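You operate a simulated robot arm through the tools that you are given. There is no shell and no other tool. Be economical: measure what you need, move in short steps, check, and stop when the job is done.

You run a simulated two-armed robot. Do the job below in one go: nothing can be reset, and whatever is moved stays where it is left.

TASK
Shut the fridge door. Take the blue dryer cartridge and put it in the white tray. Close the cartridge drawer. Pick up the black-capped bottle with one hand, pass it to the other hand and put it in the drip tray. Put the white scoop on the top of the parts cabinet. Take the green powder scoop and leave it on the lower deck of the store trolley. Turn the heat knob of the washer to 40. Open the spares door of the workbench, take the pink-handled jug and leave it in the upper shelf of the bench cupboard, then shut the door. Pull the rack drawer open. Do these in any order. Set down upright: blue dryer cartridge, black-capped bottle, pink-handled jug.

Only the result counts: the job must be done as asked and must still hold three seconds after the hand-in. Knocking over, shifting, dropping, spilling or breaking anything else fails it.

THE ROBOT
Two 7-joint arms with four-finger grippers on one trunk, on a base that drives. Base frame: it is fixed to the floor where the robot stands at the start and does not move with it; the origin is under the middle of the robot, x ahead of it, y to its left, z up. Lengths are in m, angles in rad, forces in N, time in s.
The left shoulder is at the start at [0.04, 0.181, 1.154], the right one opposite. With the tool pointing down near the work surface each hand reaches from about 0.32 to 0.84 m from the robot's upright axis, wherever it stands, measured 20 degrees to its own side. Places, roughly: black-capped bottle (6x6x14 cm) [6.2, -3.1, 0.9]; blue dryer cartridge [5.5, -1.75, 1]; cartridge drawer [5.4, -2, 0.3]; drip tray inside [4.8, 0.5, 0.5]; fridge door [0.6, 0.4, 0.4]; green powder scoop (18x7x6 cm) [2.4, -1.2, 0.9]; heat knob of the washer [3, 1.4, 0.8]; lower deck of the store trolley [3.4, -0.4, 0.2]; pink-handled jug [-0.25, 0.75, 1]; rack drawer [-1.7, -2.8, 0.4]; spares door of the workbench [2.2, 1.1, 0.5]; top of the parts cabinet (25x51 cm) [5.42, -1.54, 0.9]; upper shelf of the bench cupboard [2.2, 1.5, 0.5]; white scoop (18x7x6 cm) [2.5, -1.2, 0.9]; white tray (39x21x5 cm) [3.5, 2.1, 1.4]. Payload 3.67 kg a hand.
The TCP of each hand is the grasp point between the finger pads, 0.028 m short of the fingertips. In the tool frame z runs along the fingers and y along their closing line. The gripper opens to 0.112 m. The gripper's body begins 0.073 m behind the TCP.
Orientation is told as [roll, pitch, yaw] about the base's x, y, z axes, in that order, counted from this pose: with the fingers straight down and closing along the base's y, the tool's x points along the base's -x, its y along +y and its z along -z.

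THE INTERFACE
- The arms move only by the tool nudge_tool. It takes "left_steps", "right_steps" or both (then of equal length, played together; a hand with none holds still); each is a list of rows, each a list of 6 numbers: the shift along the tool's x, y, z in m, then the turn, a rotation vector about the tool's x, y, z in rad. In form: [[dx, dy, dz, wx, wy, wz], ...]. A call has 1 to 8 rows; each row is the pose to reach, as a shift and turn from the pose commanded when the call began, along the tool's axes at that moment. "left_claw" and "right_claw" are, for a hand that has rows, the finger opening in m, from 0 to 0.112, set as the call begins (left out, the last holds). Rows are played at 5 a second. More than 0.05 m and 0.15 rad between two rows, or a gripper value outside its range, and nothing of the call is played. A pose out of reach is approached as far as the arm can. The call stops where the force on the tool passes 40 N (or 10 N more than at its start, if that is more) or the arm is blocked; 0.2 s more then pass. Each finger halts on what it meets, pressing with about 33 N; the grip force reading is that of the motor and also rises with nothing between the fingers. The clock runs only during rows and for 0.2 s after the last one: add rows that repeat a pose to give the fingers time. The reply holds the time, the measured pose of the TCP, the force on the tool along the base axes, the opening and the grip force, in the units named above and with some noise, with the torque about the TCP (base axes, N m) and any sound that the robot's microphone picked up.
- Cameras (640 x 400 px; columns grow to the right, rows downward): "scene" is now at [0.0734, 0.0802, 1.37]; the picture's right is [0.75, -0.66, -0.00], its down [-0.46, -0.52, -0.72] and it looks along [0.47, 0.54, -0.69] (base axes); focal length 214 px, centre (320, 200). "left" rides on the left gripper at [0.06, 0.018, -0.104] in its tool frame; the picture's right is [-0.29, 0.96, 0.00], its down [-0.80, -0.24, -0.55] and it looks along [-0.53, -0.16, 0.83] (tool axes); focal length 234 px, centre (320, 200). "right" rides on the right gripper at [0.06, -0.018, -0.104] in its tool frame; the picture's right is [0.29, 0.96, 0.00], its down [-0.80, 0.24, -0.55] and it looks along [-0.53, 0.16, 0.83] (tool axes); focal length 234 px, centre (320, 200). There is no depth. A picture from a camera that has moved, and an enlarged one, comes with that camera's place and axes in the base frame and with its lens. The place of the scene camera against the robot may be out by one fixed shift of up to 0.025 m in any direction.
- camera(camera): a new picture of that camera. No time passes.
- move_column(by): slides the trunk up (or, below 0, down) by that many m; the arms and the scene camera ride with it, the base frame stays. It gives what a move gives, with no picture.
- roll_base(legs): drives the robot by 1 to 6 legs, each [ahead, left, turn to the left] in m, m and rad, along the robot's own axes; the way and the turn of a leg run together, so that a leg with both is an arc; at most 1.5 m and 3.142 rad a leg. The arms and the cameras ride along, it lands a little off, and it stops where it bumps. It gives what a move gives.
- head_to(pan, tilt): turns the head with the scene camera to pan (to the left, within 1.501 rad either way) and tilt (down, from -0.506 to 1.204), counted from straight ahead of the robot. It gives what a move gives.
- inspect(camera, box): a new picture of the part [left, top, right, bottom] of that camera's present view, enlarged. No time passes.
- finish_job(): hands the job in; it is judged then, once.

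Work in short steps. Places have to be worked out from the pictures, the camera data and where the tool is seen: move nearer, look again, correct. Check each grasp and each placing, and mend what went wrong. You have 493 turns and 248 pictures in all, those below and enlarged ones among them. Open the grippers and draw the arms clear of the work before you hand the job in, unless the task says otherwise.

The tools are called after "Call:" as name(argument=value, ...) on one line, values as JSON. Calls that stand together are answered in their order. nudge_tool: Moves the arms, as the interface text tells. Its arguments: {"type":"object","properties":{"left_steps":{"type":"array","items":{"type":"array","items":{"type":"number"}}},"left_claw":{"type":"number"},"right_steps":{"type":"array","items":{"type":"array","items":{"type":"number"}}},"right_claw":{"type":"number"}},"required":[]} The other tools are called the same way: move_column (by) slides the trunk up or down; roll_base (legs) drives the base; head_to (pan, tilt) turns the head that bears the scene camera; camera (camera) takes a picture; inspect (camera, box) takes an enlarged picture of a part of a camera's view; finish_job () hands the job in.

At the start:

```text
time: 0.0
left_tcp_pos: [0.4596, 0.4011, 1.2115]
left_tcp_rot: [0.0, 0.0, 0.0]
left_contact_force: [0.1, 0.4, 0.2]
left_ft_torque: [0.0, -0.02, 0.01]
left_gripper_width: 0.1119
left_grip_force: 0.1
right_tcp_pos: [0.4994, 0.007, 1.1559]
right_tcp_rot: [-0.002, -0.001, 0.001]
right_contact_force: [-0.3, -0.6, 0.8]
right_ft_torque: [-0.02, 0.01, -0.02]
right_gripper_width: 0.1122
right_grip_force: 0.0
trunk travel left (down, up): [-0.275, 0.239]
robot x, y, heading: [-0.0019, -0.0029, 0.002]
head pan, tilt: [0.852, 0.766]
```

scene: 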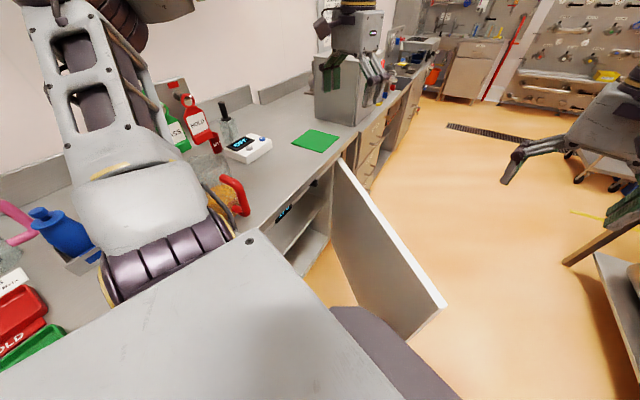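
right: 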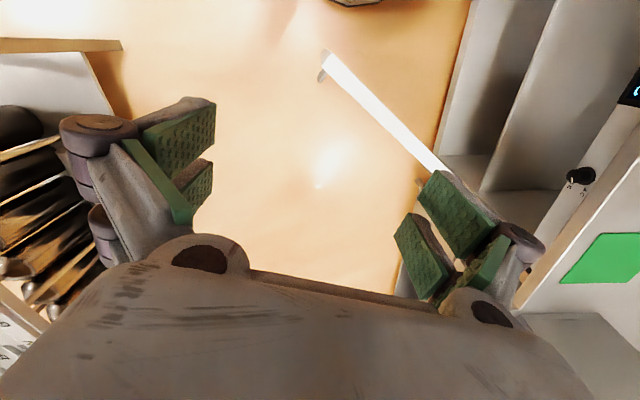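
left: 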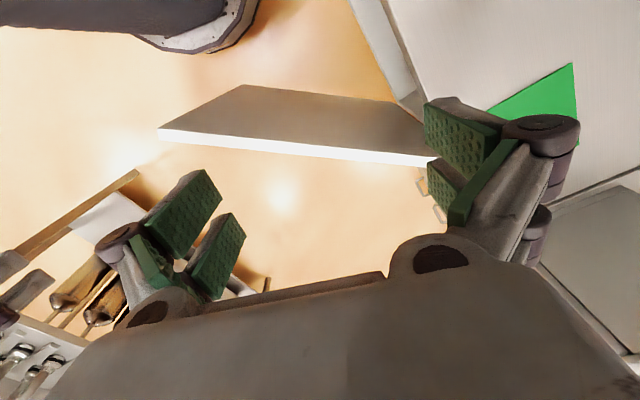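

I start by looking around with the head, to map the room.

Call:
head_to(pan=0.0, tilt=0.35)

Call:
camera(camera="scene")

Call:
head_to(pan=1.45, tilt=0.6)

Call:
camera(camera="scene")

Call:
head_to(pan=-1.2, tilt=0.5)

Call:
camera(camera="scene")

```text
time: 1.2
left_tcp_pos: [0.4606, 0.4001, 1.2106]
left_tcp_rot: [0.003, -0.001, 0.0]
left_contact_force: [0.5, 1.0, -0.9]
left_ft_torque: [0.02, -0.03, -0.01]
left_gripper_width: 0.1121
left_grip_force: 0.1
right_tcp_pos: [0.5005, 0.0064, 1.1548]
right_tcp_rot: [0.001, 0.0, 0.001]
right_contact_force: [0.4, 0.5, 0.0]
right_ft_torque: [0.04, 0.02, 0.03]
right_gripper_width: 0.112
right_grip_force: 0.1
trunk travel left (down, up): [-0.275, 0.239]
robot x, y, heading: [0.0007, 0.0041, -0.001]
head pan, tilt: [0.0, 0.351]
```

```text
244 pictures are left
camera scene: at [0.1124, 0.0184, 1.4068], right [0.0, -1.0, 0.0], down [-0.34, 0.0, -0.94], along [0.94, 0.0, -0.34], focal length 214 px, centre (320, 200)
```

scene: 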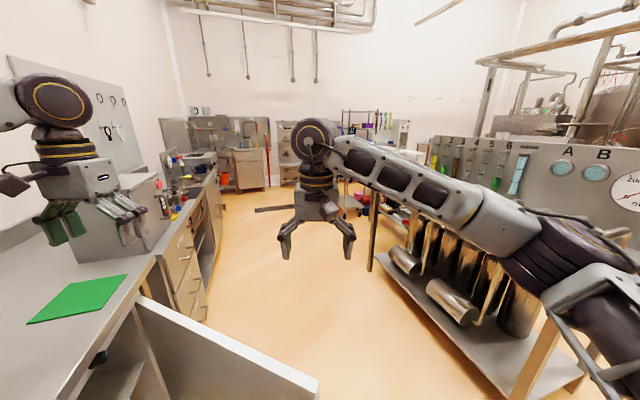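

```text
time: 2.7
left_tcp_pos: [0.4592, 0.4002, 1.2107]
left_tcp_rot: [0.0, 0.001, 0.0]
left_contact_force: [0.3, -0.1, -0.1]
left_ft_torque: [-0.03, -0.03, -0.02]
left_gripper_width: 0.112
left_grip_force: 0.1
right_tcp_pos: [0.5008, 0.0071, 1.1565]
right_tcp_rot: [0.0, 0.002, -0.001]
right_contact_force: [-1.1, 0.0, 0.2]
right_ft_torque: [-0.03, -0.01, -0.01]
right_gripper_width: 0.1118
right_grip_force: 0.0
trunk travel left (down, up): [-0.275, 0.239]
robot x, y, heading: [-0.001, 0.0033, -0.004]
head pan, tilt: [1.45, 0.6]
```

```text
243 pictures are left
camera scene: at [0.03, 0.1061, 1.3841], right [0.99, -0.12, 0.0], down [-0.07, -0.56, -0.83], along [0.1, 0.82, -0.56], focal length 214 px, centre (320, 200)
```

scene: 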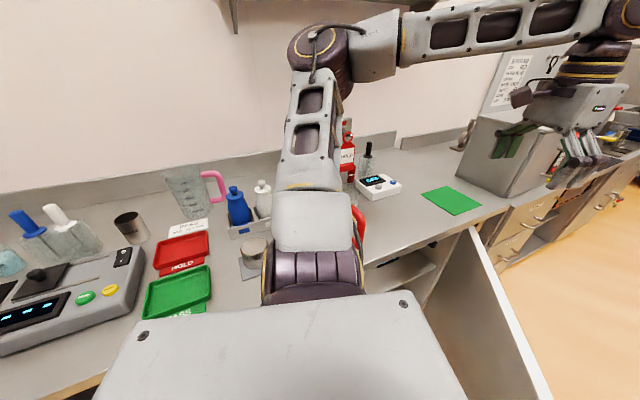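

```text
time: 5.1
left_tcp_pos: [0.4597, 0.4002, 1.2115]
left_tcp_rot: [0.0, 0.001, 0.001]
left_contact_force: [0.4, 0.0, 0.4]
left_ft_torque: [-0.04, 0.01, -0.01]
left_gripper_width: 0.112
left_grip_force: 0.0
right_tcp_pos: [0.4997, 0.0071, 1.1563]
right_tcp_rot: [-0.001, 0.0, -0.001]
right_contact_force: [0.5, 0.4, 0.3]
right_ft_torque: [0.0, -0.01, -0.05]
right_gripper_width: 0.1118
right_grip_force: 0.2
trunk travel left (down, up): [-0.275, 0.239]
robot x, y, heading: [0.0008, -0.0006, -0.0]
head pan, tilt: [-1.201, 0.499]
```

```text
242 pictures are left
camera scene: at [0.0522, -0.0665, 1.3932], right [-0.93, -0.36, 0.0], down [-0.17, 0.45, -0.88], along [0.32, -0.82, -0.48], focal length 214 px, centre (320, 200)
```

scene: 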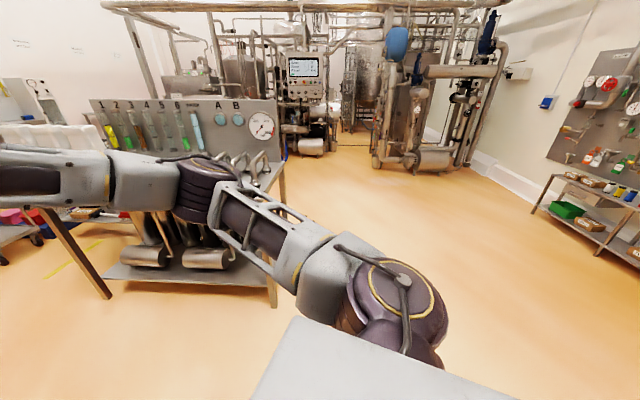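

The fridge door stands open just ahead-left of the base, hinged at about x 0.66. I back up to get clear of its swing and look again.

Call:
roll_base(legs=[[-0.3, 0.0, 0.0]])

Call:
head_to(pan=0.6, tilt=0.75)

Call:
camera(camera="scene")

```text
time: 7.2
left_tcp_pos: [0.1621, 0.4, 1.2107]
left_tcp_rot: [0.001, 0.0, -0.002]
left_contact_force: [-0.4, -0.6, 0.3]
left_ft_torque: [0.02, -0.01, -0.02]
left_gripper_width: 0.1122
left_grip_force: 0.1
right_tcp_pos: [0.2021, 0.0061, 1.1563]
right_tcp_rot: [0.001, -0.001, -0.001]
right_contact_force: [-0.1, 0.5, -0.5]
right_ft_torque: [0.02, 0.02, 0.0]
right_gripper_width: 0.1123
right_grip_force: 0.1
trunk travel left (down, up): [-0.275, 0.239]
robot x, y, heading: [-0.2984, 0.0006, -0.001]
head pan, tilt: [-1.201, 0.499]
```

```text
time: 9.0
left_tcp_pos: [0.1626, 0.4, 1.2115]
left_tcp_rot: [0.0, 0.0, -0.002]
left_contact_force: [0.7, -1.0, 0.2]
left_ft_torque: [0.02, -0.02, -0.01]
left_gripper_width: 0.112
left_grip_force: 0.1
right_tcp_pos: [0.2027, 0.0057, 1.1559]
right_tcp_rot: [0.001, -0.001, -0.001]
right_contact_force: [0.4, -0.3, 0.1]
right_ft_torque: [0.05, 0.01, -0.02]
right_gripper_width: 0.1119
right_grip_force: 0.0
trunk travel left (down, up): [-0.275, 0.239]
robot x, y, heading: [-0.2958, -0.0009, -0.001]
head pan, tilt: [0.6, 0.75]
```

```text
241 pictures are left
camera scene: at [-0.2103, 0.0652, 1.3712], right [0.56, -0.83, 0.0], down [-0.56, -0.38, -0.73], along [0.6, 0.41, -0.68], focal length 214 px, centre (320, 200)
```

scene: 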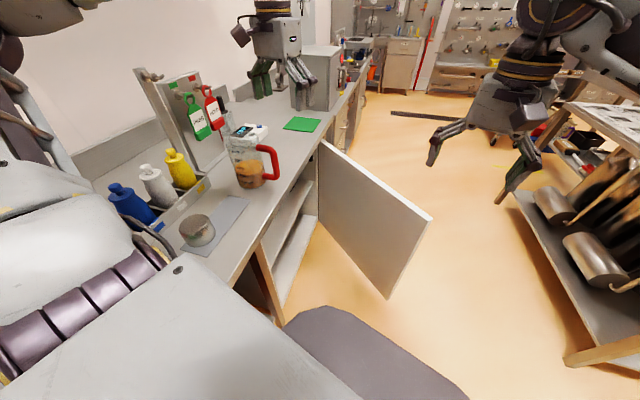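

The door runs from its hinge near (0.75,0.70) to a free top corner near (0.47,0.02,0.76). I'll hook its outer face with the left hand and back up. First I check the floor behind by turning a little.

Call:
roll_base(legs=[[0, 0, -0.6]])

Call:
head_to(pan=-1.5, tilt=0.5)

Call:
camera(camera="scene")

```text
time: 11.2
left_tcp_pos: [0.3077, 0.0783, 1.2116]
left_tcp_rot: [0.001, 0.0, -0.589]
left_contact_force: [-0.6, -0.1, -0.3]
left_ft_torque: [-0.04, -0.01, 0.01]
left_gripper_width: 0.112
left_grip_force: 0.0
right_tcp_pos: [0.1215, -0.272, 1.1553]
right_tcp_rot: [0.0, 0.0, -0.588]
right_contact_force: [0.3, 0.0, 0.6]
right_ft_torque: [0.01, -0.01, 0.01]
right_gripper_width: 0.1119
right_grip_force: 0.0
trunk travel left (down, up): [-0.275, 0.239]
robot x, y, heading: [-0.2948, 0.0006, -0.589]
head pan, tilt: [0.6, 0.75]
```

```text
time: 13.2
left_tcp_pos: [0.3072, 0.0787, 1.2114]
left_tcp_rot: [-0.001, -0.001, -0.588]
left_contact_force: [0.6, 0.4, -0.2]
left_ft_torque: [0.03, -0.03, -0.02]
left_gripper_width: 0.112
left_grip_force: 0.0
right_tcp_pos: [0.1223, -0.2704, 1.1551]
right_tcp_rot: [0.0, 0.0, -0.588]
right_contact_force: [-0.3, 0.2, 0.6]
right_ft_torque: [0.01, -0.02, 0.04]
right_gripper_width: 0.1121
right_grip_force: 0.1
trunk travel left (down, up): [-0.275, 0.239]
robot x, y, heading: [-0.2983, -0.0001, -0.586]
head pan, tilt: [-1.499, 0.499]
```

```text
240 pictures are left
camera scene: at [-0.327, -0.0719, 1.3932], right [-0.87, 0.49, 0.0], down [0.24, 0.42, -0.88], along [-0.43, -0.76, -0.48], focal length 214 px, centre (320, 200)
```

scene: 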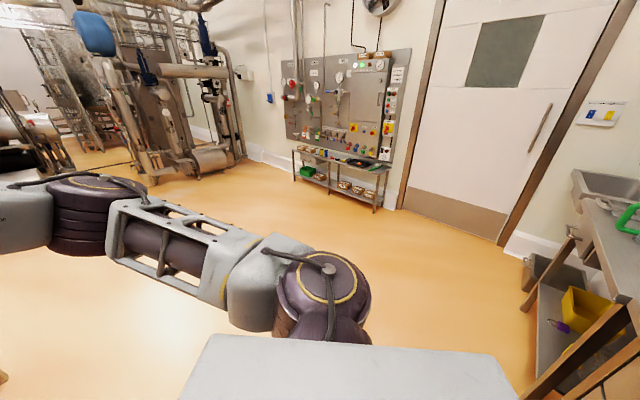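

Behind is free floor to about x −1.0. I turn back and go forward slightly so the right hand can go over the door.

Call:
roll_base(legs=[[0, 0, 0.587], [0.14, 0, 0]])

Call:
nudge_tool(right_steps=[[-0.05, 0, 0, 0, 0, 0], [-0.1, 0, 0, 0, 0, 0], [-0.15, 0, 0, 0, 0, 0], [-0.2, 0, 0, 0, 0, 0], [-0.23, 0.02, 0.03, 0, 0, 0], [-0.23, 0.04, 0.07, 0, 0, 0], [-0.23, 0.04, 0.12, 0, 0, 0], [-0.23, 0.04, 0.17, 0, 0, 0]], right_claw=0.0)

Call:
head_to(pan=0.3, tilt=0.75)

Call:
camera(camera="scene")

```text
time: 16.2
left_tcp_pos: [0.3095, 0.3904, 1.2126]
left_tcp_rot: [0.001, -0.001, -0.017]
left_contact_force: [-0.3, -0.4, -0.4]
left_ft_torque: [0.0, 0.05, 0.02]
left_gripper_width: 0.112
left_grip_force: 0.1
right_tcp_pos: [0.3434, -0.0037, 1.1569]
right_tcp_rot: [-0.001, 0.0, -0.018]
right_contact_force: [0.0, 0.6, -0.5]
right_ft_torque: [0.01, -0.03, 0.01]
right_gripper_width: 0.1121
right_grip_force: 0.0
trunk travel left (down, up): [-0.275, 0.239]
robot x, y, heading: [-0.1546, -0.0016, -0.013]
head pan, tilt: [-1.499, 0.499]
```

```text
time: 18.0
left_tcp_pos: [0.3128, 0.3868, 1.2119]
left_tcp_rot: [0.002, 0.001, -0.018]
left_contact_force: [0.9, 0.1, 0.0]
left_ft_torque: [0.1, 0.03, 0.02]
left_gripper_width: 0.1117
left_grip_force: 0.0
right_tcp_pos: [0.5747, 0.0293, 0.9876]
right_tcp_rot: [0.003, 0.001, -0.019]
right_contact_force: [1.1, -1.4, 0.1]
right_ft_torque: [0.07, 0.05, 0.0]
right_gripper_width: 0.0
right_grip_force: 32.8
right hand out of reach, approached as far as the arm can: row 5, 6, 7
trunk travel left (down, up): [-0.275, 0.239]
robot x, y, heading: [-0.1587, -0.0027, -0.021]
head pan, tilt: [-1.499, 0.499]
```

```text
time: 19.8
left_tcp_pos: [0.3097, 0.3899, 1.2121]
left_tcp_rot: [0.002, 0.0, -0.017]
left_contact_force: [0.0, 0.2, -0.4]
left_ft_torque: [0.0, -0.01, -0.02]
left_gripper_width: 0.1122
left_grip_force: 0.0
right_tcp_pos: [0.5717, 0.0332, 0.9884]
right_tcp_rot: [0.001, 0.0, -0.019]
right_contact_force: [0.3, -0.6, 0.0]
right_ft_torque: [0.01, 0.02, 0.03]
right_gripper_width: 0.0
right_grip_force: 32.8
trunk travel left (down, up): [-0.275, 0.239]
robot x, y, heading: [-0.1567, -0.0039, -0.017]
head pan, tilt: [0.3, 0.75]
```

```text
239 pictures are left
camera scene: at [-0.0579, 0.0388, 1.3712], right [0.28, -0.96, 0.0], down [-0.66, -0.19, -0.73], along [0.7, 0.2, -0.68], focal length 214 px, centre (320, 200)
```

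scene: 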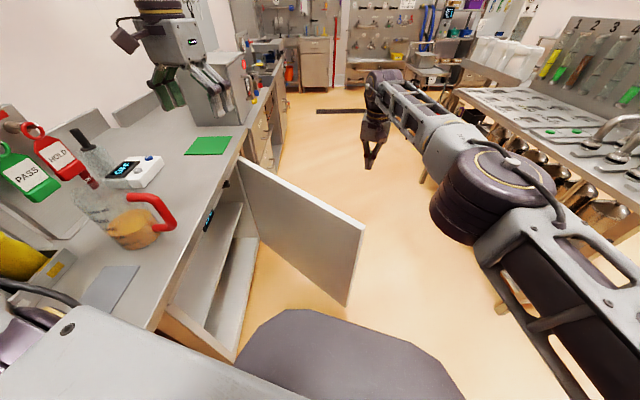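

The right hand hangs just past the door's outer face. I lower it next to the door's top edge.

Call:
nudge_tool(right_steps=[[0, 0, 0.05, 0, 0, 0], [0, 0, 0.1, 0, 0, 0], [0, 0, 0.15, 0, 0, 0], [0, 0, 0.2, 0, 0, 0], [0, 0.01, 0.25, 0, 0, 0], [0, 0.02, 0.29, 0, 0, 0]])

Call:
camera(camera="scene")

```text
refused: row 5 steps farther than a row can; nothing moved
```

```text
238 pictures are left
camera scene: at [-0.0579, 0.0388, 1.3712], right [0.28, -0.96, 0.0], down [-0.66, -0.19, -0.73], along [0.7, 0.2, -0.68], focal length 214 px, centre (320, 200)
```

scene: 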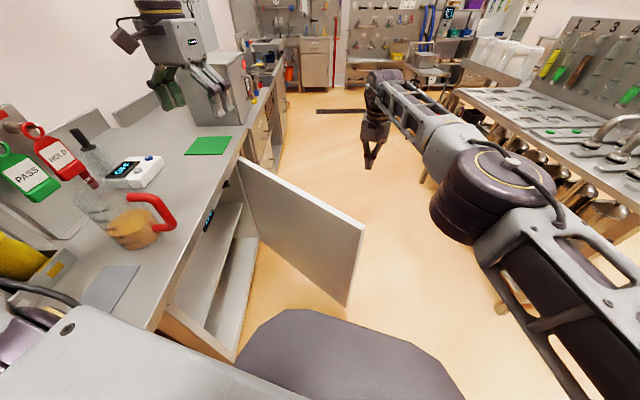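

Row spacing was slightly too large; I repeat with smaller rows.

Call:
nudge_tool(right_steps=[[0, 0, 0.045, 0, 0, 0], [0, 0, 0.09, 0, 0, 0], [0, 0, 0.135, 0, 0, 0], [0, 0, 0.18, 0, 0, 0], [0, 0.01, 0.225, 0, 0, 0], [0, 0.02, 0.26, 0, 0, 0], [0, 0.03, 0.29, 0, 0, 0]])

Call:
camera(camera="scene")

```text
time: 21.4
left_tcp_pos: [0.3099, 0.3905, 1.2117]
left_tcp_rot: [-0.001, 0.0, -0.018]
left_contact_force: [0.1, -0.2, 0.4]
left_ft_torque: [-0.02, 0.01, 0.03]
left_gripper_width: 0.112
left_grip_force: 0.1
right_tcp_pos: [0.5364, 0.0463, 0.7278]
right_tcp_rot: [0.0, 0.0, -0.017]
right_contact_force: [-0.5, 0.3, 0.6]
right_ft_torque: [-0.01, 0.0, 0.03]
right_gripper_width: 0.0
right_grip_force: 33.1
right hand out of reach, approached as far as the arm can: row 3, 4, 5, 6, 7
trunk travel left (down, up): [-0.275, 0.239]
robot x, y, heading: [-0.1569, -0.0011, -0.018]
head pan, tilt: [0.3, 0.75]
```

```text
237 pictures are left
camera scene: at [-0.0584, 0.0396, 1.3713], right [0.28, -0.96, 0.0], down [-0.65, -0.19, -0.73], along [0.7, 0.2, -0.68], focal length 214 px, centre (320, 200)
```

scene: 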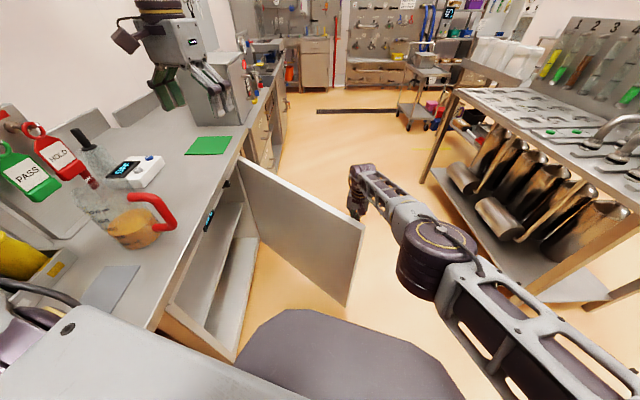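

The fingers are behind the door's outer face. I back up a little so that the hand draws the door in.

Call:
roll_base(legs=[[-0.2, 0.0, 0]])

Call:
camera(camera="scene")

```text
time: 23.1
left_tcp_pos: [0.1142, 0.3916, 1.212]
left_tcp_rot: [0.0, 0.0, -0.025]
left_contact_force: [-0.6, -0.2, 0.6]
left_ft_torque: [-0.03, -0.01, -0.04]
left_gripper_width: 0.112
left_grip_force: 0.1
right_tcp_pos: [0.3387, 0.0449, 0.7275]
right_tcp_rot: [-0.002, 0.0, -0.022]
right_contact_force: [0.1, -0.2, 0.0]
right_ft_torque: [0.0, 0.01, 0.03]
right_gripper_width: 0.0
right_grip_force: 33.1
trunk travel left (down, up): [-0.275, 0.239]
robot x, y, heading: [-0.3552, 0.0015, -0.024]
head pan, tilt: [0.3, 0.75]
```

```text
236 pictures are left
camera scene: at [-0.2556, 0.0424, 1.3713], right [0.27, -0.96, 0.0], down [-0.66, -0.19, -0.73], along [0.7, 0.2, -0.68], focal length 214 px, centre (320, 200)
```

scene: 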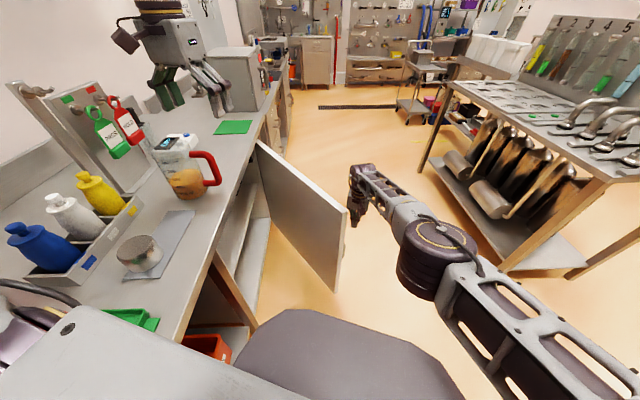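

The door swung partly; its tip is near (0.34,0.11) and the hand now sits off its free edge. I go forward 0.1 to bring the hand outside of it again, then turn left so the hand sweeps the door shut.

Call:
roll_base(legs=[[0.1, 0.0, 0]])

Call:
roll_base(legs=[[0, 0.0, 0.25], [-0.1, 0, 0.2]])

Call:
camera(camera="scene")

```text
time: 24.2
left_tcp_pos: [0.218, 0.388, 1.2115]
left_tcp_rot: [-0.001, -0.001, -0.026]
left_contact_force: [0.6, 0.0, 0.3]
left_ft_torque: [-0.01, 0.0, 0.0]
left_gripper_width: 0.112
left_grip_force: 0.1
right_tcp_pos: [0.4412, 0.0414, 0.7269]
right_tcp_rot: [0.0, 0.001, -0.026]
right_contact_force: [0.1, -0.1, -0.4]
right_ft_torque: [-0.03, 0.0, 0.04]
right_gripper_width: 0.0001
right_grip_force: 32.7
trunk travel left (down, up): [-0.275, 0.239]
robot x, y, heading: [-0.2503, -0.0002, -0.026]
head pan, tilt: [0.3, 0.75]
```

```text
time: 26.4
left_tcp_pos: [-0.0991, 0.5246, 1.2116]
left_tcp_rot: [0.0, 0.0, 0.435]
left_contact_force: [-0.3, 0.7, 0.3]
left_ft_torque: [0.02, -0.05, -0.02]
left_gripper_width: 0.1118
left_grip_force: 0.1
right_tcp_pos: [0.2563, 0.3126, 0.727]
right_tcp_rot: [0.0, 0.0, 0.433]
right_contact_force: [0.7, 0.2, 0.1]
right_ft_torque: [0.0, 0.0, 0.0]
right_gripper_width: 0.0
right_grip_force: 33.0
trunk travel left (down, up): [-0.275, 0.239]
robot x, y, heading: [-0.3468, -0.0319, 0.439]
head pan, tilt: [0.3, 0.75]
```

```text
235 pictures are left
camera scene: at [-0.2692, 0.0497, 1.3712], right [0.67, -0.74, 0.0], down [-0.51, -0.46, -0.73], along [0.54, 0.49, -0.68], focal length 214 px, centre (320, 200)
```

scene: 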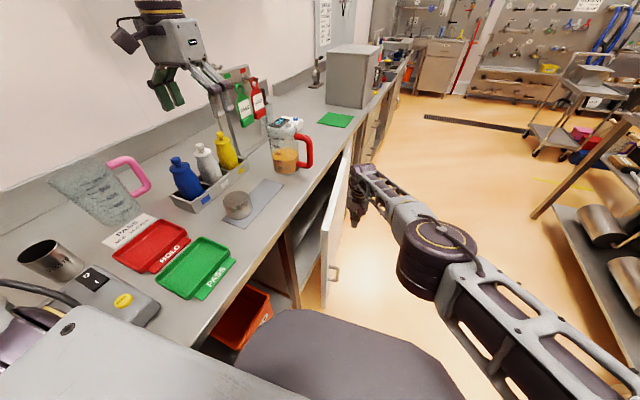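

The door follows. I keep turning left to sweep it further.

Call:
roll_base(legs=[[0, 0.0, 0.3]])

Call:
camera(camera="scene")

```text
time: 27.6
left_tcp_pos: [-0.2205, 0.5625, 1.2102]
left_tcp_rot: [0.0, 0.001, 0.645]
left_contact_force: [-0.1, 0.3, -0.4]
left_ft_torque: [-0.04, -0.05, 0.02]
left_gripper_width: 0.1121
left_grip_force: 0.1
right_tcp_pos: [0.1863, 0.4194, 0.7261]
right_tcp_rot: [-0.009, 0.002, 0.616]
right_contact_force: [0.1, 0.4, -0.5]
right_ft_torque: [0.02, 0.01, -0.01]
right_gripper_width: 0.0
right_grip_force: 33.4
trunk travel left (down, up): [-0.275, 0.239]
robot x, y, heading: [-0.3509, -0.0331, 0.643]
head pan, tilt: [0.3, 0.75]
stopped in leg 1: the force on the tool passed its limit at 200 N (the readings are from after the stop); the commanded pose is now the measured one
```

```text
234 pictures are left
camera scene: at [-0.2848, 0.0626, 1.3713], right [0.81, -0.59, 0.0], down [-0.4, -0.55, -0.73], along [0.43, 0.59, -0.68], focal length 214 px, centre (320, 200)
```

scene: 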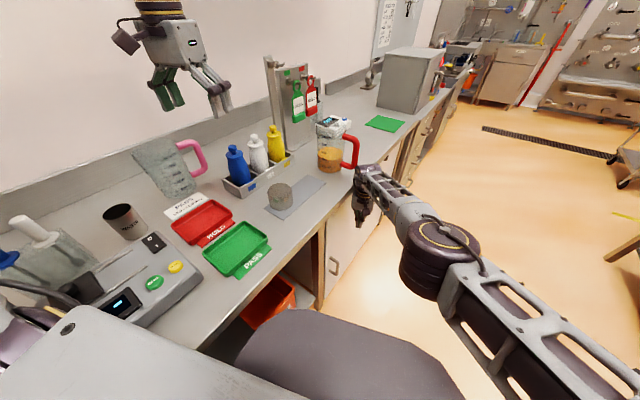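

The counter runs rotated about 0.3 rad, and the hand was blocked because the door is against the frame. I ease off and inspect the door.

Call:
roll_base(legs=[[0, 0.0, -0.12]])

Call:
inspect(camera="scene", box=[240, 120, 440, 320])

```text
time: 28.6
left_tcp_pos: [-0.1476, 0.5436, 1.2104]
left_tcp_rot: [-0.001, 0.004, 0.524]
left_contact_force: [0.2, 0.6, 0.0]
left_ft_torque: [0.03, -0.03, 0.01]
left_gripper_width: 0.1117
left_grip_force: 0.1
right_tcp_pos: [0.2372, 0.3496, 0.7245]
right_tcp_rot: [-0.01, 0.004, 0.497]
right_contact_force: [0.2, -0.1, 0.1]
right_ft_torque: [0.03, -0.02, 0.0]
right_gripper_width: 0.0
right_grip_force: 32.8
trunk travel left (down, up): [-0.275, 0.239]
robot x, y, heading: [-0.3464, -0.0304, 0.523]
head pan, tilt: [0.3, 0.75]
```

```text
2.00 times, centred on (340, 220) of scene
camera zoom: at [-0.2743, 0.0556, 1.3712], right [0.73, -0.68, 0.0], down [-0.47, -0.5, -0.73], along [0.5, 0.54, -0.68], focal length 429 px, centre (280, 160)
```

zoom: 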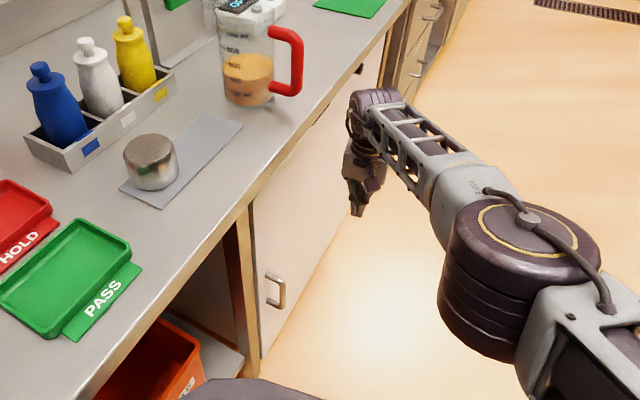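

The fridge door is shut. Next I draw the right hand up and in, and drive toward the rack drawer at (-1.7,-2.8) while the hands are empty.

Call:
nudge_tool(right_steps=[[0, -0.03, 0, 0, 0, 0], [0.03, -0.03, -0.03, 0, 0, 0], [0.06, -0.03, -0.06, 0, 0, 0], [0.09, -0.03, -0.1, 0, 0, 0], [0.12, -0.03, -0.14, 0, 0, 0], [0.15, -0.03, -0.18, 0, 0, 0], [0.18, -0.03, -0.22, 0, 0, 0], [0.2, -0.03, -0.26, 0, 0, 0]])

Call:
roll_base(legs=[[-0.3, -0.2, 0], [0, 0, -1.5]])

Call:
head_to(pan=-0.8, tilt=0.4)

Call:
camera(camera="scene")

```text
time: 30.4
left_tcp_pos: [-0.1478, 0.5444, 1.2109]
left_tcp_rot: [0.0, 0.004, 0.524]
left_contact_force: [0.3, 0.3, -0.2]
left_ft_torque: [-0.02, 0.03, -0.01]
left_gripper_width: 0.112
left_grip_force: 0.1
right_tcp_pos: [0.2501, 0.3742, 0.9441]
right_tcp_rot: [-0.012, 0.005, 0.496]
right_contact_force: [-0.3, 0.4, -0.4]
right_ft_torque: [-0.04, -0.02, 0.0]
right_gripper_width: 0.0002
right_grip_force: 32.5
right hand out of reach, approached as far as the arm can: row 1, 2, 3, 4, 5, 6, 7, 8
trunk travel left (down, up): [-0.275, 0.239]
robot x, y, heading: [-0.3483, -0.0313, 0.522]
head pan, tilt: [0.3, 0.75]
```

```text
time: 36.8
left_tcp_pos: [0.0757, -0.5151, 1.2107]
left_tcp_rot: [0.0, 0.001, -0.975]
left_contact_force: [-0.6, 0.2, 0.7]
left_ft_torque: [0.03, -0.01, -0.05]
left_gripper_width: 0.1119
left_grip_force: 0.1
right_tcp_pos: [-0.063, -0.9256, 0.9434]
right_tcp_rot: [-0.009, 0.006, -1.005]
right_contact_force: [0.0, 0.3, -1.1]
right_ft_torque: [-0.03, -0.03, -0.03]
right_gripper_width: 0.0
right_grip_force: 32.9
trunk travel left (down, up): [-0.275, 0.239]
robot x, y, heading: [-0.514, -0.3543, -0.973]
head pan, tilt: [0.3, 0.75]
```

```text
time: 38.1
left_tcp_pos: [0.0782, -0.5148, 1.2104]
left_tcp_rot: [0.0, 0.003, -0.976]
left_contact_force: [0.2, 0.6, 0.0]
left_ft_torque: [-0.01, 0.0, 0.01]
left_gripper_width: 0.1121
left_grip_force: 0.0
right_tcp_pos: [-0.0619, -0.925, 0.9432]
right_tcp_rot: [-0.01, 0.005, -1.004]
right_contact_force: [-0.1, -0.1, -0.9]
right_ft_torque: [0.03, -0.04, 0.03]
right_gripper_width: 0.0
right_grip_force: 33.1
trunk travel left (down, up): [-0.275, 0.239]
robot x, y, heading: [-0.5165, -0.3568, -0.976]
head pan, tilt: [-0.799, 0.4]
```

```text
232 pictures are left
camera scene: at [-0.5219, -0.4465, 1.4023], right [-0.98, 0.2, 0.0], down [0.08, 0.38, -0.92], along [-0.19, -0.9, -0.39], focal length 214 px, centre (320, 200)
```

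scene: 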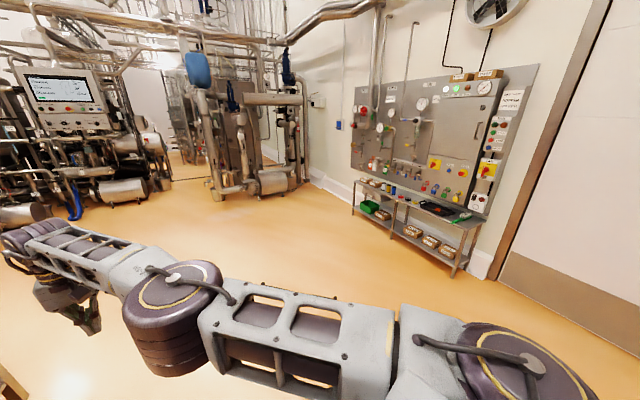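

The rack drawer should project near pixel (374,195), at the left end of the wall rack; I zoom in there.

Call:
inspect(camera="scene", box=[335, 150, 495, 280])

```text
3.08 times, centred on (415, 215) of scene
camera zoom: at [-0.5219, -0.4465, 1.4023], right [-0.98, 0.2, 0.0], down [0.08, 0.38, -0.92], along [-0.19, -0.9, -0.39], focal length 660 px, centre (28, 154)
```

zoom: 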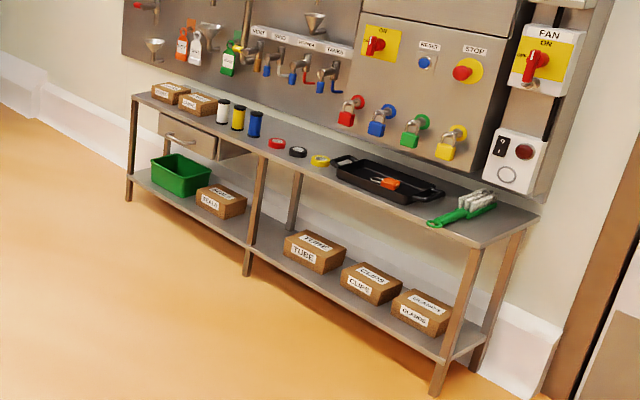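

The drawer hangs under the rack top at its left end, handle near (-1.63,-2.68,0.45). I turn to face the rack and drive alongside it, stopping about 1.1 m short.

Call:
roll_base(legs=[[0, 0, -1.854], [0.3, 1.02, 0], [0.3, 1.0, 0]])

Call:
head_to(pan=0.0, tilt=0.7)

Call:
camera(camera="scene")

```text
time: 53.7
left_tcp_pos: [-0.9759, -2.9617, 1.2104]
left_tcp_rot: [0.0, 0.002, -2.921]
left_contact_force: [-0.3, -0.8, 0.0]
left_ft_torque: [0.0, 0.02, 0.03]
left_gripper_width: 0.112
left_grip_force: 0.0
right_tcp_pos: [-1.3082, -2.6819, 0.9431]
right_tcp_rot: [-0.01, 0.006, -2.95]
right_contact_force: [0.7, 0.4, 0.7]
right_ft_torque: [0.0, 0.02, 0.01]
right_gripper_width: 0.0
right_grip_force: 33.0
trunk travel left (down, up): [-0.275, 0.239]
robot x, y, heading: [-0.6124, -2.4709, -2.926]
head pan, tilt: [-0.799, 0.4]
```

```text
time: 54.8
left_tcp_pos: [-0.9764, -2.9634, 1.2113]
left_tcp_rot: [0.001, 0.004, -2.921]
left_contact_force: [1.0, -1.1, 0.3]
left_ft_torque: [0.03, 0.02, 0.03]
left_gripper_width: 0.1121
left_grip_force: 0.0
right_tcp_pos: [-1.307, -2.6815, 0.9435]
right_tcp_rot: [-0.013, 0.005, -2.95]
right_contact_force: [-0.1, 0.1, -0.1]
right_ft_torque: [-0.04, -0.01, 0.01]
right_gripper_width: 0.0001
right_grip_force: 33.0
trunk travel left (down, up): [-0.275, 0.239]
robot x, y, heading: [-0.6144, -2.4711, -2.921]
head pan, tilt: [0.0, 0.7]
```

```text
230 pictures are left
camera scene: at [-0.7175, -2.4755, 1.3755], right [-0.22, 0.98, 0.0], down [0.63, 0.14, -0.76], along [-0.75, -0.16, -0.64], focal length 214 px, centre (320, 200)
```

scene: 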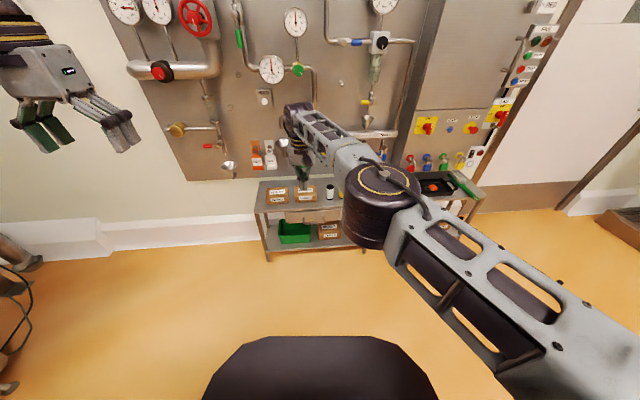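

I zoom on the drawer to locate its handle.

Call:
inspect(camera="scene", box=[250, 170, 370, 270])

```text
4.00 times, centred on (310, 220) of scene
camera zoom: at [-0.7175, -2.4755, 1.3755], right [-0.22, 0.98, 0.0], down [0.63, 0.14, -0.76], along [-0.75, -0.16, -0.64], focal length 858 px, centre (360, 120)
```

zoom: 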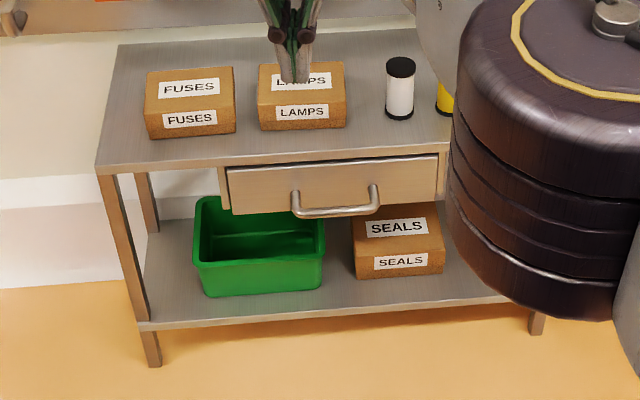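

The handle bar triangulates to (-1.604,-2.702,0.43). I lower the trunk and turn the right hand to point forward with the fingers closing vertically.

Call:
move_column(by=-0.26)

Call:
nudge_tool(right_steps=[[0, 0, 0, -0.0773, -0.0773, 0.0918], [0, 0, 0, -0.1546, -0.1546, 0.1836], [0, 0, 0, -0.2319, -0.2319, 0.2754], [0, 0, 0, -0.3092, -0.3092, 0.3672], [0, 0, 0, -0.3865, -0.3865, 0.459], [0, 0, 0, -0.4638, -0.4638, 0.5508], [0, 0, 0, -0.5411, -0.5411, 0.6426]], right_claw=0.06)

Call:
nudge_tool(right_steps=[[0, 0, 0, -0.0773, -0.0773, 0.0918], [0, 0, 0, -0.1546, -0.1546, 0.1836], [0, 0, 0, -0.2319, -0.2319, 0.2754], [0, 0, 0, -0.3092, -0.3092, 0.3672], [0, 0, 0, -0.3865, -0.3865, 0.459], [0, 0, 0, -0.4638, -0.4638, 0.5508], [0, 0, 0, -0.5411, -0.5411, 0.6426]])

Call:
camera(camera="scene")

```text
time: 57.5
left_tcp_pos: [-0.9757, -2.9631, 0.9511]
left_tcp_rot: [-0.001, 0.004, -2.923]
left_contact_force: [0.1, -0.5, 0.9]
left_ft_torque: [-0.06, -0.02, -0.01]
left_gripper_width: 0.1116
left_grip_force: 0.1
right_tcp_pos: [-1.3074, -2.6806, 0.6831]
right_tcp_rot: [-0.009, 0.005, -2.949]
right_contact_force: [0.0, 0.0, -1.2]
right_ft_torque: [0.03, 0.04, 0.03]
right_gripper_width: 0.0
right_grip_force: 33.0
trunk travel left (down, up): [-0.015, 0.499]
robot x, y, heading: [-0.6128, -2.4712, -2.917]
head pan, tilt: [0.0, 0.7]
```

```text
time: 59.1
left_tcp_pos: [-0.9771, -2.9623, 0.9504]
left_tcp_rot: [0.001, 0.004, -2.921]
left_contact_force: [-0.8, 0.3, -0.1]
left_ft_torque: [0.02, -0.01, -0.01]
left_gripper_width: 0.112
left_grip_force: 0.1
right_tcp_pos: [-1.4306, -2.7663, 0.6745]
right_tcp_rot: [0.689, -0.301, 2.549]
right_contact_force: [-0.9, 0.4, 0.3]
right_ft_torque: [0.02, -0.03, 0.05]
right_gripper_width: 0.06
right_grip_force: 0.1
right hand out of reach, approached as far as the arm can: row 1, 2, 3, 4, 5, 6, 7
trunk travel left (down, up): [-0.015, 0.499]
robot x, y, heading: [-0.6161, -2.467, -2.919]
head pan, tilt: [0.0, 0.7]
```

```text
time: 60.7
left_tcp_pos: [-0.9762, -2.966, 0.9477]
left_tcp_rot: [-0.004, 0.007, -2.923]
left_contact_force: [-0.4, -1.0, 0.1]
left_ft_torque: [0.11, -0.03, 0.03]
left_gripper_width: 0.1119
left_grip_force: 0.1
right_tcp_pos: [-1.4264, -2.7657, 0.6819]
right_tcp_rot: [1.398, -0.035, 1.763]
right_contact_force: [-1.1, 0.2, 1.8]
right_ft_torque: [-0.04, -0.15, 0.12]
right_gripper_width: 0.0602
right_grip_force: 0.1
right hand out of reach, approached as far as the arm can: row 1, 2, 3, 4, 5
trunk travel left (down, up): [-0.015, 0.499]
robot x, y, heading: [-0.6136, -2.4753, -2.92]
head pan, tilt: [0.0, 0.7]
```

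```text
228 pictures are left
camera scene: at [-0.7174, -2.479, 1.1152], right [-0.22, 0.98, 0.0], down [0.63, 0.14, -0.76], along [-0.75, -0.16, -0.64], focal length 214 px, centre (320, 200)
```

scene: 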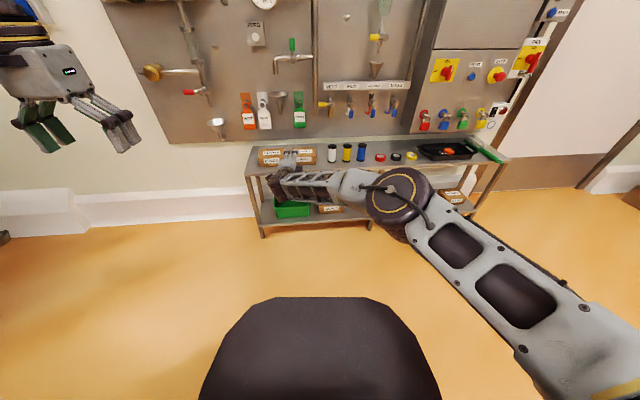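

The hand points forward with closing vertical. I lower it to the handle height and shift it right while still clear of the rack, then look.

Call:
nudge_tool(right_steps=[[-0.02, -0.035, 0, 0, 0, 0], [-0.04, -0.07, 0, 0, 0, 0], [-0.06, -0.105, 0, 0, 0, 0], [-0.08, -0.14, 0, 0, 0, 0], [-0.09, -0.175, 0, 0, 0, 0], [-0.09, -0.21, 0, 0, 0, 0], [-0.09, -0.24, 0, 0, 0, 0], [-0.09, -0.245, 0, 0, 0, 0]])

Call:
camera(camera="right")

```text
time: 62.5
left_tcp_pos: [-0.9769, -2.9627, 0.9504]
left_tcp_rot: [-0.001, 0.002, -2.921]
left_contact_force: [-0.8, -0.1, -0.3]
left_ft_torque: [-0.02, 0.0, -0.02]
left_gripper_width: 0.1119
left_grip_force: 0.1
right_tcp_pos: [-1.4036, -2.6867, 0.4612]
right_tcp_rot: [1.356, -0.015, 1.729]
right_contact_force: [-0.1, 1.0, 0.1]
right_ft_torque: [0.02, -0.02, 0.01]
right_gripper_width: 0.0601
right_grip_force: 0.0
right hand out of reach, approached as far as the arm can: row 5, 6, 7, 8
trunk travel left (down, up): [-0.015, 0.499]
robot x, y, heading: [-0.6143, -2.4718, -2.923]
head pan, tilt: [0.0, 0.7]
```

```text
227 pictures are left
camera right: at [-1.29, -2.7291, 0.4644], right [-0.15, -0.33, 0.93], down [0.36, 0.86, 0.36], along [-0.92, 0.39, -0.01], focal length 234 px, centre (320, 200)
```

right: 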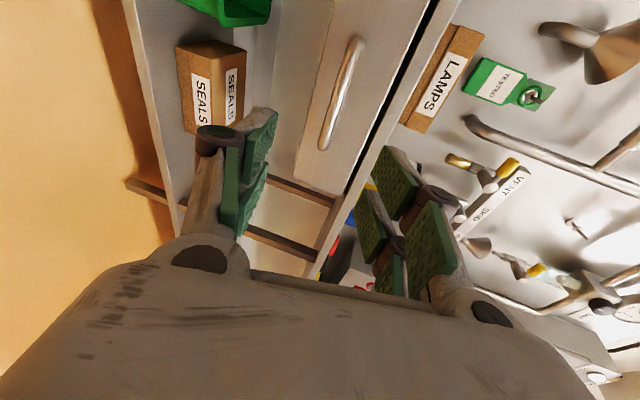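

The handle is clearly seen, centred near (-1.60,-2.736,0.44), straight ahead. I pull the hand back a bit and lower it, then drive forward.

Call:
nudge_tool(right_steps=[[0, 0, -0.03, 0, 0, 0], [0, 0, -0.06, 0, 0, 0], [0, -0.02, -0.08, 0, 0, 0], [0, -0.035, -0.08, 0, 0, 0], [0, -0.035, -0.08, 0, 0, 0]])

Call:
roll_base(legs=[[0.2, 0, 0]])

Call:
camera(camera="right")

```text
time: 63.7
left_tcp_pos: [-0.9759, -2.961, 0.9506]
left_tcp_rot: [0.001, 0.003, -2.921]
left_contact_force: [0.3, 0.2, -0.3]
left_ft_torque: [-0.03, -0.03, 0.0]
left_gripper_width: 0.1119
left_grip_force: 0.1
right_tcp_pos: [-1.3181, -2.6787, 0.4503]
right_tcp_rot: [1.348, -0.019, 1.722]
right_contact_force: [-0.4, 0.8, -0.1]
right_ft_torque: [0.01, 0.0, 0.03]
right_gripper_width: 0.0602
right_grip_force: 0.1
right hand out of reach, approached as far as the arm can: row 4, 5
trunk travel left (down, up): [-0.015, 0.499]
robot x, y, heading: [-0.6137, -2.4739, -2.925]
head pan, tilt: [0.0, 0.7]
```

```text
time: 65.3
left_tcp_pos: [-1.1686, -3.0059, 0.9498]
left_tcp_rot: [0.001, 0.004, -2.919]
left_contact_force: [-0.5, 0.4, 0.1]
left_ft_torque: [0.0, -0.03, 0.01]
left_gripper_width: 0.112
left_grip_force: 0.1
right_tcp_pos: [-1.5099, -2.7219, 0.4501]
right_tcp_rot: [1.348, -0.016, 1.724]
right_contact_force: [-0.2, 0.3, -1.0]
right_ft_torque: [0.02, 0.02, -0.01]
right_gripper_width: 0.06
right_grip_force: 0.0
trunk travel left (down, up): [-0.015, 0.499]
robot x, y, heading: [-0.8043, -2.5098, -2.922]
head pan, tilt: [0.0, 0.7]
```

```text
226 pictures are left
camera right: at [-1.3959, -2.7647, 0.4536], right [-0.16, -0.33, 0.93], down [0.36, 0.86, 0.37], along [-0.92, 0.4, -0.02], focal length 234 px, centre (320, 200)
```

right: 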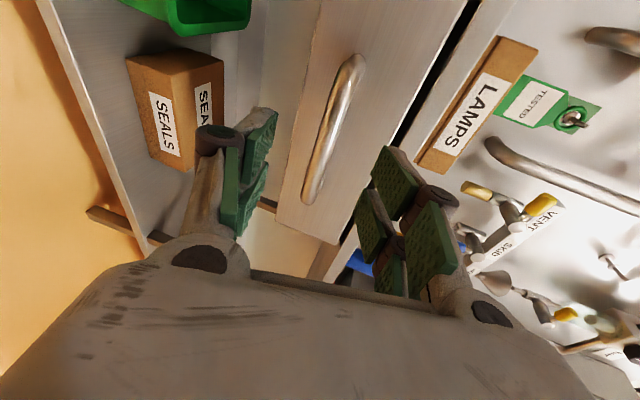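

The bar sits centred between the fingers at (-1.616,-2.738,0.443). I advance onto it and close.

Call:
nudge_tool(right_steps=[[0, 0.006, 0.03, 0, 0, 0], [0, 0.01, 0.06, 0, 0, 0], [0, 0.012, 0.08, 0, 0, 0], [0, 0.012, 0.095, 0, 0, 0], [0, 0.012, 0.095, 0, 0, 0]])

Call:
nudge_tool(right_steps=[[0, 0, 0, 0, 0, 0], [0, 0, 0, 0, 0, 0], [0, 0, 0, 0, 0, 0]], right_claw=0.0)

Call:
camera(camera="right")

```text
time: 66.5
left_tcp_pos: [-1.167, -3.0062, 0.9489]
left_tcp_rot: [-0.002, 0.003, -2.919]
left_contact_force: [0.2, -0.1, -0.1]
left_ft_torque: [0.0, 0.03, -0.01]
left_gripper_width: 0.112
left_grip_force: 0.0
right_tcp_pos: [-1.5929, -2.7272, 0.4517]
right_tcp_rot: [1.348, -0.017, 1.726]
right_contact_force: [0.0, 0.1, -0.1]
right_ft_torque: [0.01, 0.02, 0.01]
right_gripper_width: 0.0603
right_grip_force: 0.0
right hand out of reach, approached as far as the arm can: row 3, 4, 5
trunk travel left (down, up): [-0.015, 0.499]
robot x, y, heading: [-0.8049, -2.5144, -2.918]
head pan, tilt: [0.0, 0.7]
```

```text
time: 67.2
left_tcp_pos: [-1.1682, -3.0043, 0.9498]
left_tcp_rot: [0.0, 0.003, -2.919]
left_contact_force: [-0.2, -0.4, 0.7]
left_ft_torque: [-0.03, 0.02, 0.01]
left_gripper_width: 0.1119
left_grip_force: 0.0
right_tcp_pos: [-1.5876, -2.7258, 0.4372]
right_tcp_rot: [1.321, -0.022, 1.73]
right_contact_force: [-3.7, 0.3, -18.9]
right_ft_torque: [1.62, 0.58, 0.08]
right_gripper_width: 0.0149
right_grip_force: 32.6
trunk travel left (down, up): [-0.015, 0.499]
robot x, y, heading: [-0.806, -2.5176, -2.926]
head pan, tilt: [0.0, 0.7]
stopped in row 3 (right hand): the force on the tool passed its limit at 44 N (the readings are from after the stop); the commanded pose is now the measured one
```

```text
225 pictures are left
camera right: at [-1.4749, -2.7678, 0.4427], right [-0.18, -0.34, 0.92], down [0.35, 0.85, 0.39], along [-0.92, 0.39, -0.04], focal length 234 px, centre (320, 200)
```

right: 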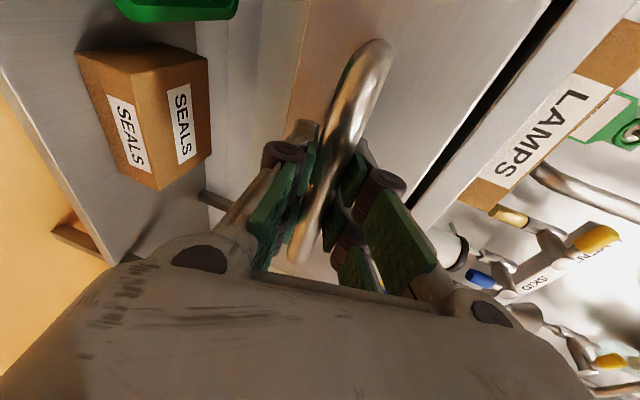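

The bar is gripped (opening 0.015). I drive back to pull the drawer out.

Call:
roll_base(legs=[[-0.15, 0, 0]])

Call:
camera(camera="right")

```text
time: 68.4
left_tcp_pos: [-1.0723, -2.9815, 0.9486]
left_tcp_rot: [0.001, 0.003, -2.923]
left_contact_force: [-1.0, -0.6, 0.4]
left_ft_torque: [0.0, -0.05, 0.01]
left_gripper_width: 0.1121
left_grip_force: 0.1
right_tcp_pos: [-1.4947, -2.6949, 0.4351]
right_tcp_rot: [1.326, -0.028, 1.719]
right_contact_force: [1.3, -0.2, -6.8]
right_ft_torque: [1.98, 0.65, -0.38]
right_gripper_width: 0.0149
right_grip_force: 45.1
trunk travel left (down, up): [-0.015, 0.499]
robot x, y, heading: [-0.7051, -2.4897, -2.928]
head pan, tilt: [0.0, 0.7]
stopped in leg 1: the force on the tool passed its limit at 43 N (the readings are from after the stop); the commanded pose is now the measured one
```

```text
224 pictures are left
camera right: at [-1.3822, -2.7389, 0.4421], right [-0.18, -0.34, 0.92], down [0.36, 0.85, 0.39], along [-0.92, 0.4, -0.03], focal length 234 px, centre (320, 200)
```

right: 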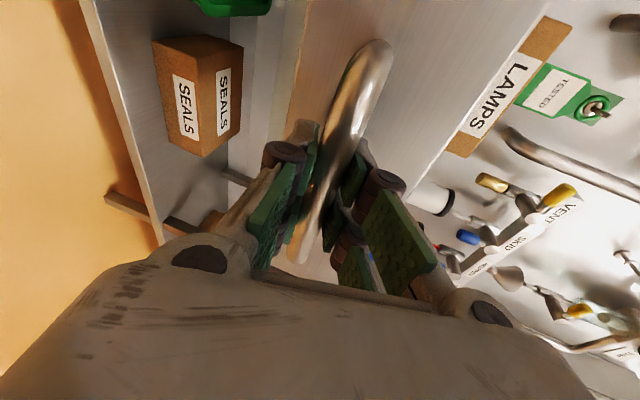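

It came out 0.1 m with some side strain. I continue in two short pulls along the rack's normal.

Call:
roll_base(legs=[[-0.06, -0.006, 0], [-0.06, -0.006, 0]])

Call:
camera(camera="scene")

```text
time: 69.9
left_tcp_pos: [-0.9579, -2.943, 0.9505]
left_tcp_rot: [0.0, 0.001, -2.925]
left_contact_force: [0.7, 0.7, 0.2]
left_ft_torque: [-0.04, 0.07, -0.02]
left_gripper_width: 0.1118
left_grip_force: 0.1
right_tcp_pos: [-1.3787, -2.6559, 0.4402]
right_tcp_rot: [1.33, -0.021, 1.714]
right_contact_force: [1.7, -0.7, 0.1]
right_ft_torque: [0.0, -0.04, 0.0]
right_gripper_width: 0.0001
right_grip_force: 35.4
trunk travel left (down, up): [-0.015, 0.499]
robot x, y, heading: [-0.5924, -2.4555, -2.933]
head pan, tilt: [0.0, 0.7]
```

```text
223 pictures are left
camera scene: at [-0.6956, -2.4574, 1.1157], right [-0.21, 0.98, 0.0], down [0.63, 0.14, -0.77], along [-0.75, -0.16, -0.64], focal length 214 px, centre (320, 200)
```

scene: 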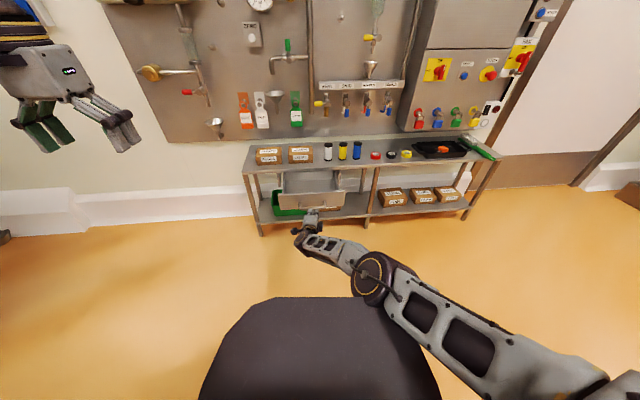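

The hand slipped off; I check how far the drawer is open.

Call:
inspect(camera="scene", box=[240, 140, 370, 240])

```text
4.00 times, centred on (305, 190) of scene
camera zoom: at [-0.6956, -2.4574, 1.1157], right [-0.21, 0.98, 0.0], down [0.63, 0.14, -0.77], along [-0.75, -0.16, -0.64], focal length 858 px, centre (380, 240)
```

zoom: 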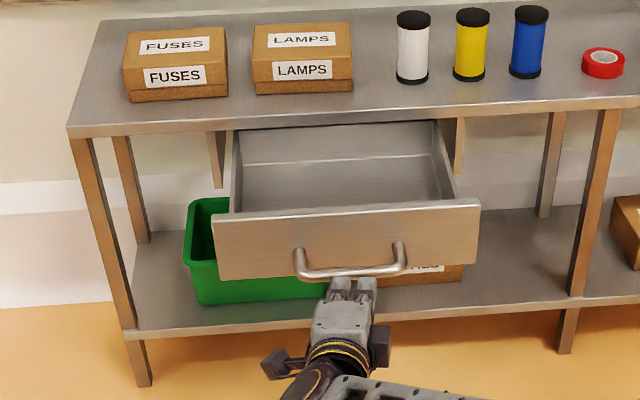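

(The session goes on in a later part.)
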